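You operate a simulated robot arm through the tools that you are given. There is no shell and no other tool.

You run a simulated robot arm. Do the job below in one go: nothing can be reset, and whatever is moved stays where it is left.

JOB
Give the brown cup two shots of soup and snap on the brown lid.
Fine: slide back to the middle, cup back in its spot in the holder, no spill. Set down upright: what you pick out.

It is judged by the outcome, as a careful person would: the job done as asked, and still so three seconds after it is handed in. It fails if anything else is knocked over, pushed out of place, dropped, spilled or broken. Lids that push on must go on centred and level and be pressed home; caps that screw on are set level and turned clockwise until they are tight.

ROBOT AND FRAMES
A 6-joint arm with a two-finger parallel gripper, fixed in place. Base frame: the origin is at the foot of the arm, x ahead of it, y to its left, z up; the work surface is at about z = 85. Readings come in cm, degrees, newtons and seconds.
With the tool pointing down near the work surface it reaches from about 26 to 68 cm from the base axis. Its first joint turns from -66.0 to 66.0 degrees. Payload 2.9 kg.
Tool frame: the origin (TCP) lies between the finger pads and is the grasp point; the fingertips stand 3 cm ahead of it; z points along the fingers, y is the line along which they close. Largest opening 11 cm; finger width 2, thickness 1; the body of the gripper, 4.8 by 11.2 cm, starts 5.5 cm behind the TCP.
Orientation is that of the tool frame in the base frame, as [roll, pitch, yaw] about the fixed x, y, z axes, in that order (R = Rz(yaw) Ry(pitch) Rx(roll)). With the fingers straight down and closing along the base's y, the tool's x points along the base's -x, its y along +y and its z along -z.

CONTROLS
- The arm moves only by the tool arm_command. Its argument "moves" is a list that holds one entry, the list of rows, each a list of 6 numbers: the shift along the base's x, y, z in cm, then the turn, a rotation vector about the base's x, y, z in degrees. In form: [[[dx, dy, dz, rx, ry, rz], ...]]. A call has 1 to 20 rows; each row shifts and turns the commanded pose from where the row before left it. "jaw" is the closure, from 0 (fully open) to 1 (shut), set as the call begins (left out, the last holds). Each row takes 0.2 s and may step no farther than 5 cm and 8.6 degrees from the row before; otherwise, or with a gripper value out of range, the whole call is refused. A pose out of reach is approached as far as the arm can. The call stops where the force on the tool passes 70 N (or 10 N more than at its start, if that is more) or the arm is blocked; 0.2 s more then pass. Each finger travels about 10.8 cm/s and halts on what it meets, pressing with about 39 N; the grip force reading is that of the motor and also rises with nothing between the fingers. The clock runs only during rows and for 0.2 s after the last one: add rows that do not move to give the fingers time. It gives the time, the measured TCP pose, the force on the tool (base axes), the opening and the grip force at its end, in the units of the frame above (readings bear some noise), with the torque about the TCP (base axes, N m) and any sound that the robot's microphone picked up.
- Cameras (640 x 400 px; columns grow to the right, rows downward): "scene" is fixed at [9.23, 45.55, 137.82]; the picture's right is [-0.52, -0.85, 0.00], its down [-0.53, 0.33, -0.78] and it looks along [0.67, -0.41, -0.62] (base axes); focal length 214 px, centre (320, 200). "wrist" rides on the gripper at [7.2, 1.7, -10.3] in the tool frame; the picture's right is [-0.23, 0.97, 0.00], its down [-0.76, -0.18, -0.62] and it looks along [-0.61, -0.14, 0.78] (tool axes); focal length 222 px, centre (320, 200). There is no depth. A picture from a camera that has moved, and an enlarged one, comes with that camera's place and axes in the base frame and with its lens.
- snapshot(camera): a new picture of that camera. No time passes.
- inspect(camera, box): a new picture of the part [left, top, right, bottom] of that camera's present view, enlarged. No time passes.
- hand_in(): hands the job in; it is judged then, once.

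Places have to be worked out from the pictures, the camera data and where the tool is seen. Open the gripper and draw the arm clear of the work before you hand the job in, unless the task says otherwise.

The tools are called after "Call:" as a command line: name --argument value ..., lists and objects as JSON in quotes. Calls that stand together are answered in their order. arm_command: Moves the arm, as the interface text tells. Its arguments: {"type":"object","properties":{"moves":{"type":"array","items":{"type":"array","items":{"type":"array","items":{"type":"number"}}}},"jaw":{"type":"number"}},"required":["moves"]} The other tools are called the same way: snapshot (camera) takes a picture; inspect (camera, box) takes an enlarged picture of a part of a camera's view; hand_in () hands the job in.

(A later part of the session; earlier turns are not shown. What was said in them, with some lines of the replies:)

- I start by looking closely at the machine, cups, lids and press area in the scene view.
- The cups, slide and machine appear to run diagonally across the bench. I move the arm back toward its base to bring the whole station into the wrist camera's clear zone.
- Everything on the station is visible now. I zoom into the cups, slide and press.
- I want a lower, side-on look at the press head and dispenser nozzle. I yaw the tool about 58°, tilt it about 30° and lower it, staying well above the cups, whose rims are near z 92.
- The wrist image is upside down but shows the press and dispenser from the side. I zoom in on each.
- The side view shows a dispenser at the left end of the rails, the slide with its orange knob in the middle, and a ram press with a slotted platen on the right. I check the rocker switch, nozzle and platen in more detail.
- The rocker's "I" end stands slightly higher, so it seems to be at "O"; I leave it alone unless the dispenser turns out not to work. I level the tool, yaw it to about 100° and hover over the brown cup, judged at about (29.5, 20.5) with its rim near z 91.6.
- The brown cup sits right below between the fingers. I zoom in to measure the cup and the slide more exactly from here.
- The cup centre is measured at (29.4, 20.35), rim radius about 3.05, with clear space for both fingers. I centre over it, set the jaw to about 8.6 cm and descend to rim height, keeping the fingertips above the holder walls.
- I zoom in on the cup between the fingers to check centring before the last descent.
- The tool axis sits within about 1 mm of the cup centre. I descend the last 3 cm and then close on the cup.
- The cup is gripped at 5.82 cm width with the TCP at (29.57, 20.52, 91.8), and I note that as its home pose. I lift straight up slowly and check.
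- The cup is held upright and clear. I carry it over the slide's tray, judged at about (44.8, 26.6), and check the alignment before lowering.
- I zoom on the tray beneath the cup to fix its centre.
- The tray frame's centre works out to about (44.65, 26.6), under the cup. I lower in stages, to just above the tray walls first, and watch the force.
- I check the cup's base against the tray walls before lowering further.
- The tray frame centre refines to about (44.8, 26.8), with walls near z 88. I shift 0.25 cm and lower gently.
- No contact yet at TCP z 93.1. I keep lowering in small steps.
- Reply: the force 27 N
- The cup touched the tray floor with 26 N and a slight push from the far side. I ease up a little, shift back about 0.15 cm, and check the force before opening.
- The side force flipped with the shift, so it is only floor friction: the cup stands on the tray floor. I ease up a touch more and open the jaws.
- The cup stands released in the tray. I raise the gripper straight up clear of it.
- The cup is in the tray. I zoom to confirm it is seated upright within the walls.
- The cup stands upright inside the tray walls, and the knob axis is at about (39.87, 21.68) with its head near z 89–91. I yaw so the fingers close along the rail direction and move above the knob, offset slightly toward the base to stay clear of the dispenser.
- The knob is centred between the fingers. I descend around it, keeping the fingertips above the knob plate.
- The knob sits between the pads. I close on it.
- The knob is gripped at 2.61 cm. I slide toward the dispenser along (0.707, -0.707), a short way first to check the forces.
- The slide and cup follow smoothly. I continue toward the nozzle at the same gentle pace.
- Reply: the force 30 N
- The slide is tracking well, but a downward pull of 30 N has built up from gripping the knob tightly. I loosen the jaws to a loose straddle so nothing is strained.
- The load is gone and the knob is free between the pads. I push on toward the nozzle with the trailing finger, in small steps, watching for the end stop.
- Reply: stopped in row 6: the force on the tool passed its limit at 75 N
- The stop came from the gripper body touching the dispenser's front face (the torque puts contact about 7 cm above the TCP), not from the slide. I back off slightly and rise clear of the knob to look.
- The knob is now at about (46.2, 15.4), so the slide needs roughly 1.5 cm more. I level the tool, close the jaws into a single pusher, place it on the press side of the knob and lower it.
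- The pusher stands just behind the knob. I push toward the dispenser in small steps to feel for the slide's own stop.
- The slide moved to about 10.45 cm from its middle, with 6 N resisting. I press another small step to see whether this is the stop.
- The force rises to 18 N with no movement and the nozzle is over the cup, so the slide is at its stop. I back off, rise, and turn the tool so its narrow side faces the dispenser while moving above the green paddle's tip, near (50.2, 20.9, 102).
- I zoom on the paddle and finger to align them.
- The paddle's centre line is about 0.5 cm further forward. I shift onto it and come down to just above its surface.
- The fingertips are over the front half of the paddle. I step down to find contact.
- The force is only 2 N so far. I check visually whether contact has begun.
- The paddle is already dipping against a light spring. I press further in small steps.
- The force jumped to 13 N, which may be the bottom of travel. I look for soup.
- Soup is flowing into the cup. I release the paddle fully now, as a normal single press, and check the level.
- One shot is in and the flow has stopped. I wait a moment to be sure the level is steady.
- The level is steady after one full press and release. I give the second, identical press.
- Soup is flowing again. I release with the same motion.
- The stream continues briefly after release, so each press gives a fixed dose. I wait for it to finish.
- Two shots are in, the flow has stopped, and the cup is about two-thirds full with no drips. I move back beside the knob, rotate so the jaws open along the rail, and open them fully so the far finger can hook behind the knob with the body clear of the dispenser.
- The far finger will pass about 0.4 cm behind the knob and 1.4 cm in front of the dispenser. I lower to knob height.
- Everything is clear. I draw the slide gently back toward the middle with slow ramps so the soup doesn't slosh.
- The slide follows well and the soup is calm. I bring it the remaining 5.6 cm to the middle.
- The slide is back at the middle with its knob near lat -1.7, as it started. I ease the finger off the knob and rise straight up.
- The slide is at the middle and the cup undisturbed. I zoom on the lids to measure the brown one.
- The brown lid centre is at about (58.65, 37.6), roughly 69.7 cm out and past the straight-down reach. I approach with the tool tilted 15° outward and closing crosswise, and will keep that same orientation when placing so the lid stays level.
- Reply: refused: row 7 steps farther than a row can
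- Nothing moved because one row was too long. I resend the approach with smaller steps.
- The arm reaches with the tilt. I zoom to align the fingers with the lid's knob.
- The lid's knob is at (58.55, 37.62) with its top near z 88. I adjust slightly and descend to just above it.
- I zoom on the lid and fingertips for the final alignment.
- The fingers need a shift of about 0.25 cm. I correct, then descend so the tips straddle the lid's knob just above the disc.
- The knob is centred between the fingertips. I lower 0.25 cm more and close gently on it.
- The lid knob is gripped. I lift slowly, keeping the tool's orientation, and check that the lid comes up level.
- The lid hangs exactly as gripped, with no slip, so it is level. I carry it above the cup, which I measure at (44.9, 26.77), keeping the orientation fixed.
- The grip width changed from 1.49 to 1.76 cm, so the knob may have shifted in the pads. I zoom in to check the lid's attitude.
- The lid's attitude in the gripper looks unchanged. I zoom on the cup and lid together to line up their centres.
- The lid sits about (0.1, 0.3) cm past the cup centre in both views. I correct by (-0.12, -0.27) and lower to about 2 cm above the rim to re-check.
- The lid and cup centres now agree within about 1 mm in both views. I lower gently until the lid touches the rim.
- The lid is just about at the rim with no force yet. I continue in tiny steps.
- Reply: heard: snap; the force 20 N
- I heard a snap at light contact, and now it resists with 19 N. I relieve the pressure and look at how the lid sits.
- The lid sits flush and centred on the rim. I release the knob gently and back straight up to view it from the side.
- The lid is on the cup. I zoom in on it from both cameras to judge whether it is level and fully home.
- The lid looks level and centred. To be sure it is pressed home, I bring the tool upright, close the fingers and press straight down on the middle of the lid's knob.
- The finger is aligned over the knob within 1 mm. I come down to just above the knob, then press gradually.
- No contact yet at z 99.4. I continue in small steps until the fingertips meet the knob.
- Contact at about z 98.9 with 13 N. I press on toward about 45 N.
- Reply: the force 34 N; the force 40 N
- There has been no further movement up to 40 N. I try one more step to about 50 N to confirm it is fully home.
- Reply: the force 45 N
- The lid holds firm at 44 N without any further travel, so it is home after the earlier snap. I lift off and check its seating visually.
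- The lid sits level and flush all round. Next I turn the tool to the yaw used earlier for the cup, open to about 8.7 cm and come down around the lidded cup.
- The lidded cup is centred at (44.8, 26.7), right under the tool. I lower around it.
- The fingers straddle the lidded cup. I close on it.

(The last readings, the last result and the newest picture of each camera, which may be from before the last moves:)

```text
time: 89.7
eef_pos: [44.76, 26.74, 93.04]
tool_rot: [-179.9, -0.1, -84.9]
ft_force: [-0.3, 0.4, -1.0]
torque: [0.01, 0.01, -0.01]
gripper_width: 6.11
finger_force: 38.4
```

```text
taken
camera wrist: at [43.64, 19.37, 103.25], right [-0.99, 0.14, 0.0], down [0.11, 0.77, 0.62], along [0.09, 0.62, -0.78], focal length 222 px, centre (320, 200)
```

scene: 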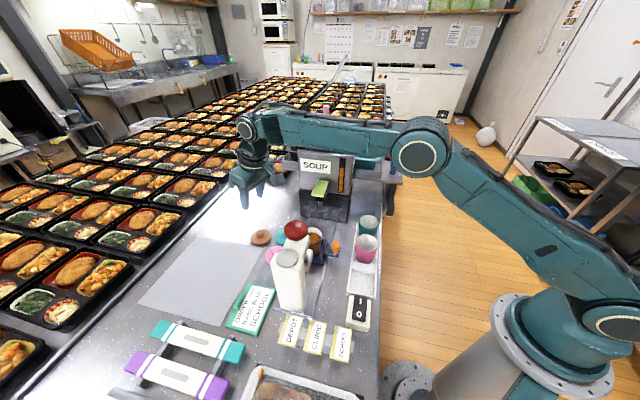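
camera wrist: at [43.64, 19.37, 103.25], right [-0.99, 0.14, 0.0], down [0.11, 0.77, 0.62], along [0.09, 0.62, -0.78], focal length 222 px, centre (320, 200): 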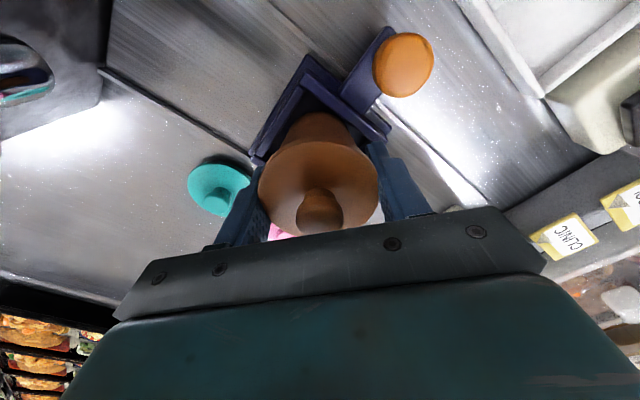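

It is gripped at 6.11 cm, at the lid edge. I lift slowly by about 1.5 cm and check that the cup comes with it.

Call:
arm_command --moves '[[[0, 0, 0.2, 0, 0, 0], [0, 0, 0.3, 0, 0, 0], [0, 0, 0.5, 0, 0, 0], [0, 0, 0.5, 0, 0, 0], [0, 0, 0, 0, 0, 0]]]'

Call:
inspect --camera "wrist" --box '[230, 60, 420, 220]'

Call:
inspect --camera "scene" --box '[290, 200, 370, 270]'

```text
time: 90.8
eef_pos: [44.76, 26.72, 94.44]
tool_rot: [-179.9, 0.0, -85.1]
ft_force: [-0.2, 0.2, -1.3]
torque: [0.02, -0.01, -0.01]
gripper_width: 6.11
finger_force: 39.4
```

```text
2.50 times, centred on (325, 140) of wrist
camera zoom: at [43.7, 19.34, 104.75], right [-0.99, 0.14, 0.0], down [0.11, 0.77, 0.62], along [0.09, 0.62, -0.78], focal length 555 px, centre (308, 350)
```

zoom: 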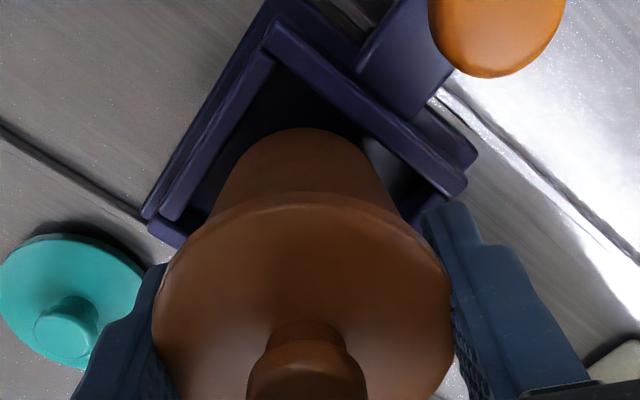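

```text
5.71 times, centred on (330, 235) of scene
camera zoom: at [9.23, 45.55, 137.82], right [-0.52, -0.85, 0.0], down [-0.53, 0.33, -0.78], along [0.67, -0.41, -0.62], focal length 1226 px, centre (263, 0)
```

zoom: 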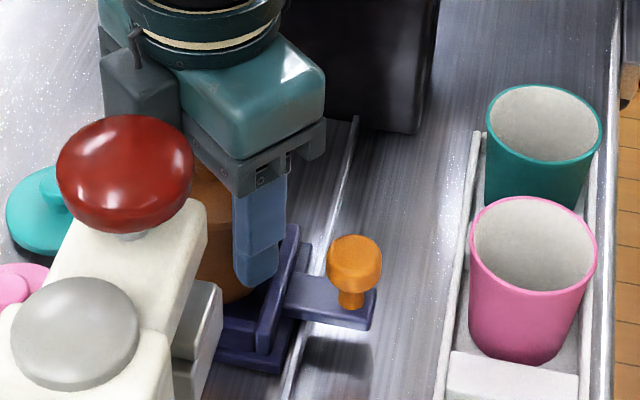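

The cup rises with the lid and hangs level. I continue lifting to clear everything.

Call:
arm_command --moves '[[[0, 0, 0.6, 0, 0, 0], [0, 0, 1, 0, 0, 0], [0, 0, 1.5, 0, 0, 0], [0, 0, 2, 0, 0, 0], [0, 0, 2, 0, 0, 0], [0, 0, 1.5, 0, 0, 0], [0, 0, 1, 0, 0, 0], [0, 0, 0.5, 0, 0, 0], [0, 0, 0, 0, 0, 0]]]'

Call:
inspect --camera "scene" --box '[270, 160, 380, 270]'

```text
time: 92.8
eef_pos: [44.75, 26.58, 104.64]
tool_rot: [-179.9, 0.0, -85.0]
ft_force: [-0.3, -0.8, -1.8]
torque: [0.0, -0.01, 0.0]
gripper_width: 6.11
finger_force: 39.5
```

```text
3.64 times, centred on (325, 215) of scene
camera zoom: at [9.23, 45.55, 137.82], right [-0.52, -0.85, 0.0], down [-0.53, 0.33, -0.78], along [0.67, -0.41, -0.62], focal length 780 px, centre (302, 146)
```

zoom: 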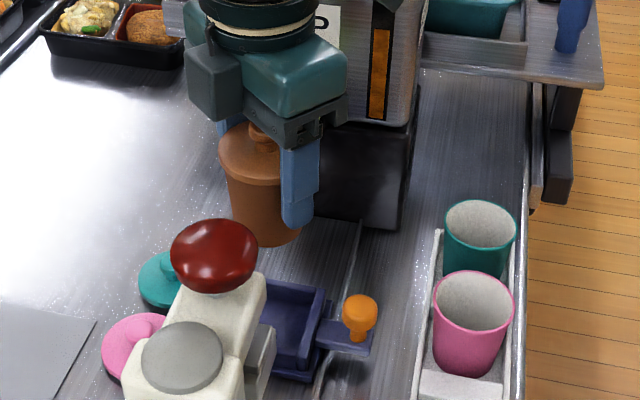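

The lidded cup hangs upright and the tray below is clean. I carry it back over its holder spot with smooth ramps.

Call:
arm_command --moves '[[[-0.6, -0.24, 0, 0, 0, 0], [-1.2, -0.49, 0, 0, 0, 0], [-1.8, -0.73, 0, 0, 0, 0], [-2, -0.81, 0, 0, 0, 0], [-2, -0.81, 0, 0, 0, 0], [-2, -0.81, 0, 0, 0, 0], [-2, -0.81, 0, 0, 0, 0], [-1.6, -0.65, 0, 0, 0, 0], [-1.2, -0.48, 0, 0, 0, 0], [-0.6, -0.24, 0, 0, 0, 0], [-0.2, -0.08, 0, 0, 0, 0], [0, 0, 0, 0, 0, 0], [0, 0, 0, 0, 0, 0]]]'

Call:
snapshot --camera "wrist"

Call:
inspect --camera "wrist" --box '[230, 30, 420, 180]'

Call:
inspect --camera "scene" --box '[300, 180, 430, 310]'

```text
time: 95.7
eef_pos: [29.53, 20.54, 104.45]
tool_rot: [-179.9, 0.1, -84.9]
ft_force: [-0.1, -0.3, -1.7]
torque: [-0.05, 0.01, -0.01]
gripper_width: 6.09
finger_force: 39.5
```

```text
taken
camera wrist: at [28.53, 13.25, 114.85], right [-0.99, 0.14, 0.0], down [0.11, 0.77, 0.62], along [0.09, 0.62, -0.78], focal length 222 px, centre (320, 200)
```

wrist: 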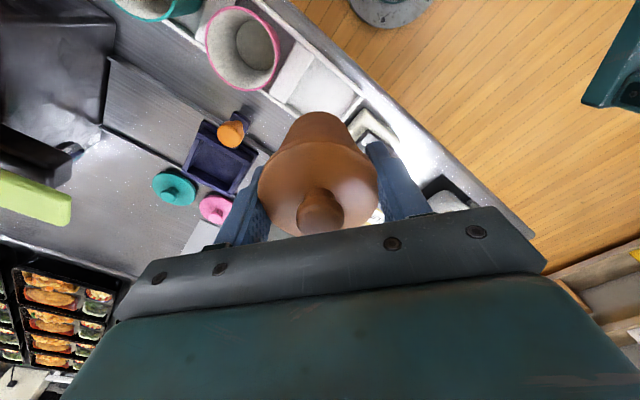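

```text
2.67 times, centred on (325, 105) of wrist
camera zoom: at [28.53, 13.25, 114.85], right [-0.99, 0.14, 0.0], down [0.11, 0.77, 0.62], along [0.09, 0.62, -0.78], focal length 592 px, centre (307, 453)
```

zoom: 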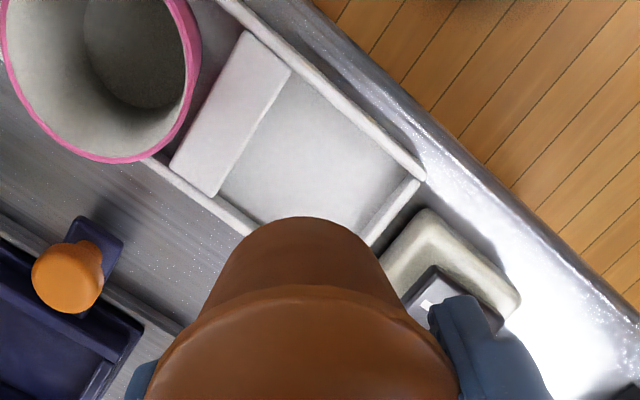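

```text
3.08 times, centred on (365, 245) of scene
camera zoom: at [9.23, 45.55, 137.82], right [-0.52, -0.85, 0.0], down [-0.53, 0.33, -0.78], along [0.67, -0.41, -0.62], focal length 660 px, centre (182, 62)
```

zoom: 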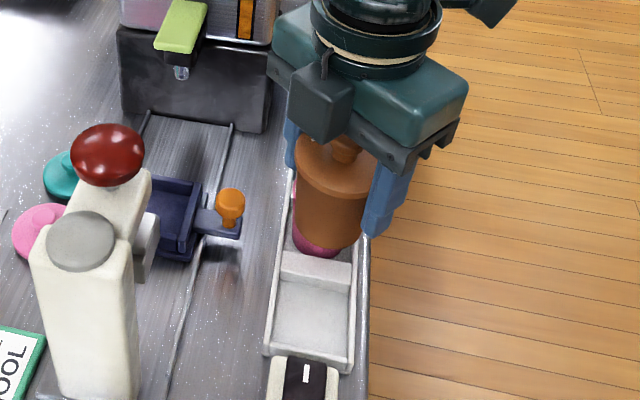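

The cup is right over its compartment. I lower in stages to the home pose.

Call:
arm_command --moves '[[[0.03, 0, -1.5, 0, 0, 0], [0, 0, -2.5, 0, 0, 0], [0, 0, -2.5, 0, 0, 0], [0, 0, -2, 0, 0, 0], [0, 0, -1.2, 0, 0, 0], [0, 0, -0.8, 0, 0, 0], [0, 0, 0, 0, 0, 0]]]'

Call:
inspect --camera "wrist" --box '[230, 40, 420, 190]'

Call:
inspect --camera "scene" --box '[310, 210, 420, 310]'

```text
time: 97.2
eef_pos: [29.6, 20.63, 94.1]
tool_rot: [180.0, 0.0, -84.9]
ft_force: [0.6, -0.1, -0.8]
torque: [0.0, 0.0, -0.02]
gripper_width: 6.1
finger_force: 39.4
```

```text
2.67 times, centred on (325, 115) of wrist
camera zoom: at [28.61, 13.16, 104.3], right [-0.99, 0.14, 0.0], down [0.11, 0.77, 0.62], along [0.09, 0.62, -0.78], focal length 592 px, centre (307, 427)
```

zoom: 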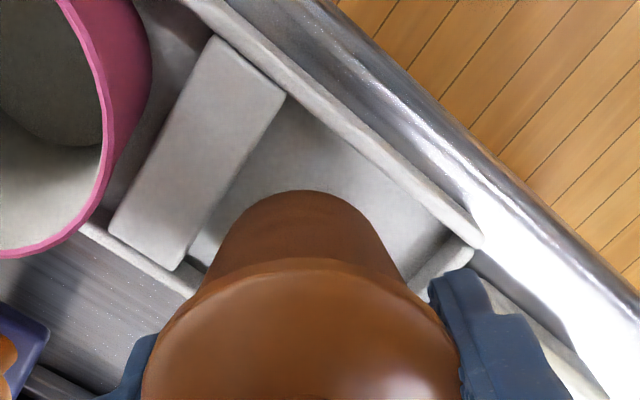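

```text
4.00 times, centred on (365, 260) of scene
camera zoom: at [9.23, 45.55, 137.82], right [-0.52, -0.85, 0.0], down [-0.53, 0.33, -0.78], along [0.67, -0.41, -0.62], focal length 858 px, centre (140, -40)
```

zoom: 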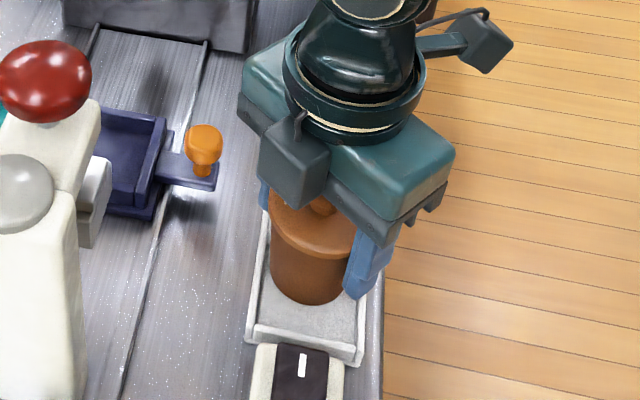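

It is well within the compartment and clear of the pink cup. I lower the rest gently.

Call:
arm_command --moves '[[[0, 0, -0.6, 0, 0, 0], [0, 0, -0.6, 0, 0, 0], [0, 0, -0.4, 0, 0, 0], [0, 0, 0, 0, 0, 0]]]'

Call:
arm_command --moves '[[[0, 0, -0.2, 0, 0, 0], [0, 0, -0.15, 0, 0, 0], [0, 0, 0, 0, 0, 0]]]'

```text
time: 98.2
eef_pos: [29.73, 20.56, 92.44]
tool_rot: [-179.9, 0.0, -84.9]
ft_force: [-0.7, -0.4, -1.2]
torque: [0.0, -0.02, 0.0]
gripper_width: 6.11
finger_force: 38.7
```

```text
time: 99.0
eef_pos: [29.66, 20.61, 92.14]
tool_rot: [-179.8, -0.1, -85.0]
ft_force: [0.3, 0.2, -0.9]
torque: [0.0, 0.0, 0.01]
gripper_width: 6.08
finger_force: 38.9
```

No contact yet. I take smaller steps down to the holder floor.

Call:
arm_command --moves '[[[0, 0, -0.12, 0, 0, 0], [0, 0, -0.12, 0, 0, 0], [0, 0, 0, 0, 0, 0]]]'

Call:
arm_command --moves '[[[0, 0, -0.1, 0, 0, 0], [0, 0, 0, 0, 0, 0]]]'

```text
time: 99.8
eef_pos: [29.68, 20.61, 91.91]
tool_rot: [-179.9, 0.0, -84.9]
ft_force: [0.5, -0.1, -1.2]
torque: [0.01, 0.03, 0.0]
gripper_width: 6.08
finger_force: 39.1
```

```text
time: 100.5
eef_pos: [29.62, 20.55, 91.74]
tool_rot: [-179.9, 0.0, -85.0]
ft_force: [0.2, -0.4, -1.0]
torque: [-0.03, -0.01, -0.03]
gripper_width: 6.11
finger_force: 38.5
```

Call:
arm_command --moves '[[[0, 0, -0.1, 0, 0, 0], [0, 0, 0, 0, 0, 0]]]'

Call:
arm_command --moves '[[[0, 0, -0.1, 0, 0, 0], [0, 0, 0, 0, 0, 0]]]'

```text
time: 101.0
eef_pos: [29.59, 20.59, 91.68]
tool_rot: [-179.9, 0.0, -85.0]
ft_force: [-0.3, 0.9, -0.7]
torque: [-0.02, 0.0, -0.03]
gripper_width: 6.1
finger_force: 38.9
```

```text
time: 101.7
eef_pos: [29.68, 20.61, 91.68]
tool_rot: [-179.8, 0.0, -84.9]
ft_force: [-0.4, -1.4, 6.1]
torque: [-0.04, 0.23, -0.02]
gripper_width: 6.08
finger_force: 38.9
```

The base meets the holder floor with 6 N at the home position. I open the jaws to release it.

Call:
arm_command --moves '[[[0, 0, 0.05, 0, 0, 0], [0, 0, 0, 0, 0, 0]]]'

Call:
arm_command --moves '[[[0, 0, 0, 0, 0, 0], [0, 0, 0, 0, 0, 0], [0, 0, 0, 0, 0, 0]]]' --jaw 0.21

Call:
snapshot --camera "wrist"

Call:
inspect --camera "scene" --box '[310, 210, 420, 310]'

```text
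time: 102.2
eef_pos: [29.67, 20.56, 91.63]
tool_rot: [-179.9, 0.1, -85.0]
ft_force: [1.1, 1.5, -0.7]
torque: [0.0, 0.02, 0.01]
gripper_width: 6.1
finger_force: 38.9
```

```text
time: 103.0
eef_pos: [29.6, 20.46, 91.66]
tool_rot: [-179.8, 0.0, -85.0]
ft_force: [0.2, -0.6, 0.1]
torque: [-0.02, 0.0, -0.01]
gripper_width: 8.67
finger_force: 0.2
```

```text
taken
camera wrist: at [28.62, 13.23, 101.92], right [-0.99, 0.14, 0.0], down [0.11, 0.77, 0.62], along [0.09, 0.62, -0.78], focal length 222 px, centre (320, 200)
```

wrist: 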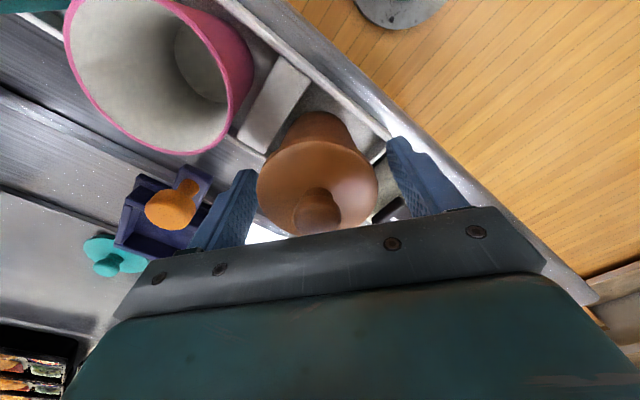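

```text
4.00 times, centred on (365, 260) of scene
camera zoom: at [9.23, 45.55, 137.82], right [-0.52, -0.85, 0.0], down [-0.53, 0.33, -0.78], along [0.67, -0.41, -0.62], focal length 858 px, centre (140, -40)
```

zoom: 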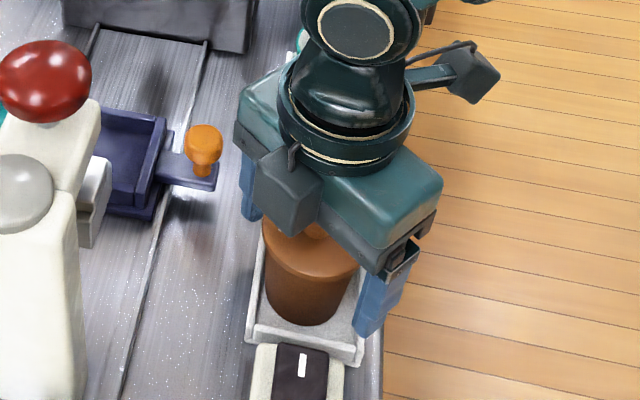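

The cup stands released in its spot with the lid on. I raise the gripper straight up, clear of it.

Call:
arm_command --moves '[[[0, 0, 1, 0, 0, 0], [0, 0, 2, 0, 0, 0], [0, 0, 4, 0, 0, 0], [0, 0, 5, 0, 0, 0], [0, 0, 5, 0, 0, 0], [0, 0, 5, 0, 0, 0], [0, 0, 2, 0, 0, 0], [0, 0, 0, 0, 0, 0]]]'

Call:
snapshot --camera "scene"

Call:
inspect --camera "scene" --box '[270, 200, 400, 310]'

Call:
snapshot --camera "wrist"

```text
time: 104.8
eef_pos: [29.49, 20.6, 115.85]
tool_rot: [-179.9, 0.1, -85.0]
ft_force: [-0.7, 0.4, 0.3]
torque: [0.01, 0.02, -0.02]
gripper_width: 8.73
finger_force: 0.2
```

```text
taken
```

scene: 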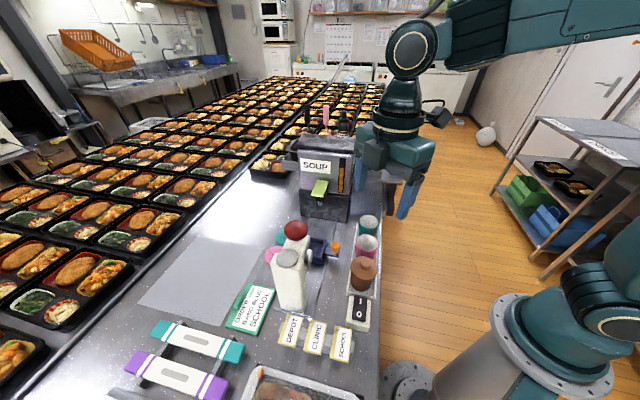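

```text
3.64 times, centred on (335, 255) of scene
camera zoom: at [9.23, 45.55, 137.82], right [-0.52, -0.85, 0.0], down [-0.53, 0.33, -0.78], along [0.67, -0.41, -0.62], focal length 780 px, centre (266, 0)
```

zoom: 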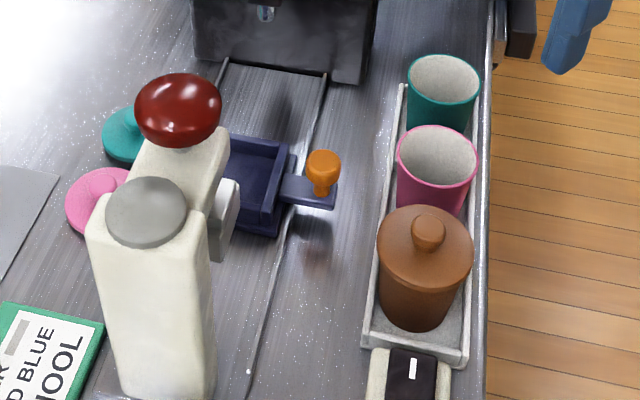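

```text
taken
camera wrist: at [28.53, 13.21, 126.15], right [-0.99, 0.14, 0.0], down [0.11, 0.77, 0.62], along [0.09, 0.62, -0.78], focal length 222 px, centre (320, 200)
```

wrist: 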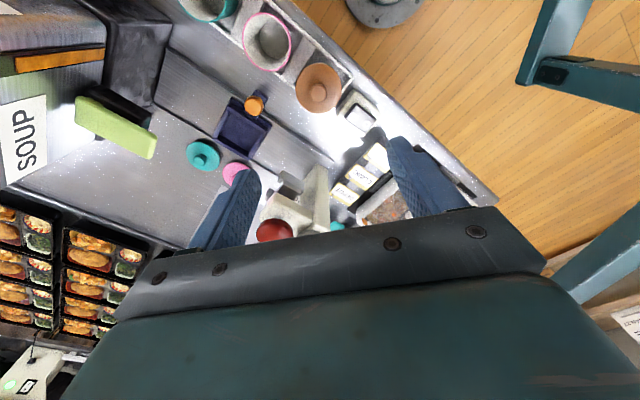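

The cup is home with its lid level. I compare the slide's position with the starting view using the identical zoom window.

Call:
inspect --camera "scene" --box '[250, 210, 350, 280]'

Call:
inspect --camera "scene" --box '[220, 180, 420, 340]'

```text
5.71 times, centred on (300, 245) of scene
camera zoom: at [9.23, 45.55, 137.82], right [-0.52, -0.85, 0.0], down [-0.53, 0.33, -0.78], along [0.67, -0.41, -0.62], focal length 1226 px, centre (434, -57)
```

zoom: 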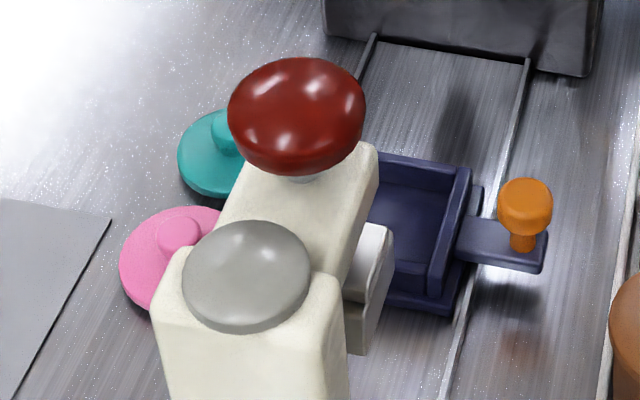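

```text
2.50 times, centred on (320, 260) of scene
camera zoom: at [9.23, 45.55, 137.82], right [-0.52, -0.85, 0.0], down [-0.53, 0.33, -0.78], along [0.67, -0.41, -0.62], focal length 536 px, centre (320, 50)
```

zoom: 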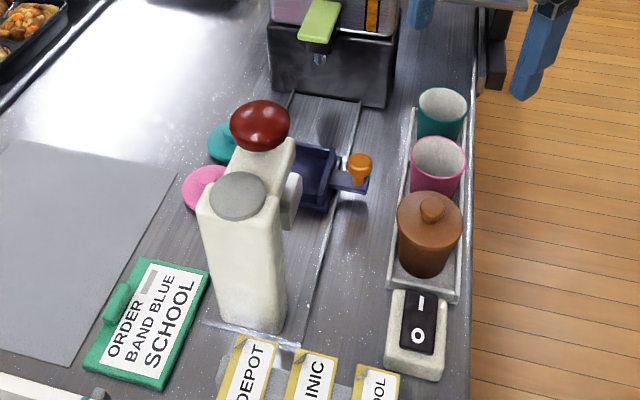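

The slide is exactly where it started, and every other item looks undisturbed. I take a last close look at the lidded cup.

Call:
inspect --camera "scene" --box '[340, 245, 390, 295]'

Call:
inspect --camera "wrist" --box '[240, 40, 380, 140]'

```text
8.00 times, centred on (365, 270) of scene
camera zoom: at [9.23, 45.55, 137.82], right [-0.52, -0.85, 0.0], down [-0.53, 0.33, -0.78], along [0.67, -0.41, -0.62], focal length 1716 px, centre (-40, -360)
```

zoom: 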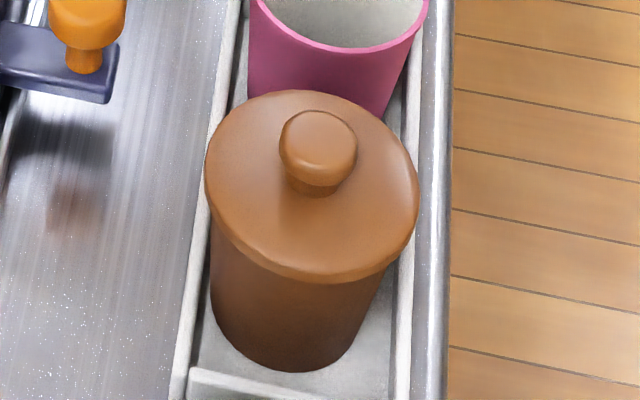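

```text
4.00 times, centred on (310, 90) of wrist
camera zoom: at [28.53, 13.21, 126.15], right [-0.99, 0.14, 0.0], down [0.11, 0.77, 0.62], along [0.09, 0.62, -0.78], focal length 888 px, centre (360, 640)
```

zoom: 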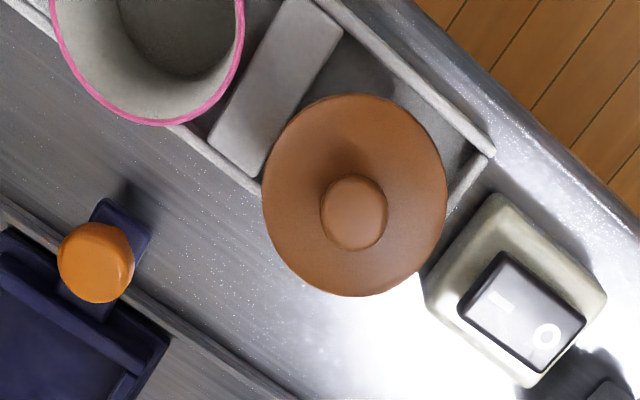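

The cup is upright in its spot with the lid level and centred, the slide is at the middle, and nothing is spilled. I draw the arm up and back, clear of the work, with the gripper fully open.

Call:
arm_command --moves '[[[0, 0, 4, 0, 0, 0], [0, 0, 4, 0, 0, 0], [0, -2, 2, 0, 0, 0], [0, -3, 0, 0, 0, 0], [0, -3, 0, 0, 0, 0], [0, -2, 0, 0, 0, 0], [0, 0, 0, 0, 0, 0], [0, 0, 0, 0, 0, 0], [0, 0, 0, 0, 0, 0], [0, 0, 0, 0, 0, 0], [0, 0, 0, 0, 0, 0]]]' --jaw 0.0

Call:
snapshot --camera "scene"

Call:
inspect --camera "scene" --box '[220, 180, 420, 340]'

```text
time: 107.2
eef_pos: [29.44, 10.6, 125.73]
tool_rot: [-179.9, 0.1, -85.0]
ft_force: [0.6, 0.5, 0.1]
torque: [0.01, -0.01, -0.01]
gripper_width: 11.01
finger_force: 0.0
```

```text
taken
```

scene: 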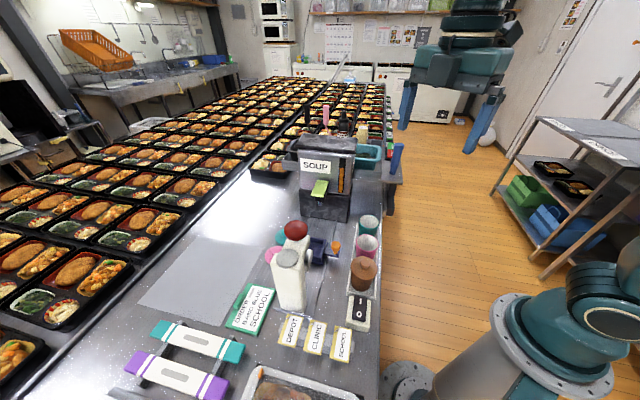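

```text
2.50 times, centred on (320, 260) of scene
camera zoom: at [9.23, 45.55, 137.82], right [-0.52, -0.85, 0.0], down [-0.53, 0.33, -0.78], along [0.67, -0.41, -0.62], focal length 536 px, centre (320, 50)
```

zoom: 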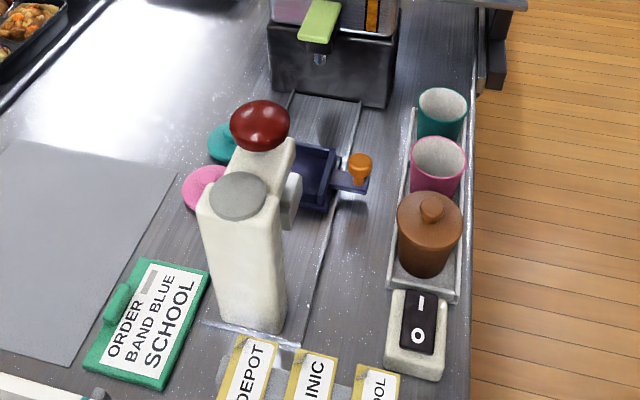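

The arm is clear and the gripper open. The brown cup has its two shots of soup and its snapped-on lid, it stands in its holder spot, and the slide is at the middle, so I hand the job in.

Call:
hand_in

```text
The job is handed in.
```

The brown cup has two shots of soup, its brown lid is snapped on, and it is standing upright in its spot in the holder. The job is handed in; I was not told the verdict.

- **Soup:** I pressed the dispenser paddle twice, and each press gave one fixed dose. I moved the slide only after the flow stopped, and saw no spill.
- **Lid:** I heard it snap on as it went down. I then pressed on its knob with about 44 N and it went no further. I pressed it by hand with the gripper rather than under the ram press.
- **Slide:** it is back at the middle and matches the starting view.
- **Cup position:** it is within about 2 mm of where it started.
- **One contact:** while I was first pushing the slide to the dispenser, the gripper body touched the dispenser's front and the arm stopped at 75 N. I backed off and pushed the slide another way. The dispenser worked normally afterwards and nothing looked out of place.

The other cups, the lids and the switch looked undisturbed in the final view. The gripper is open and the arm is clear of the work.
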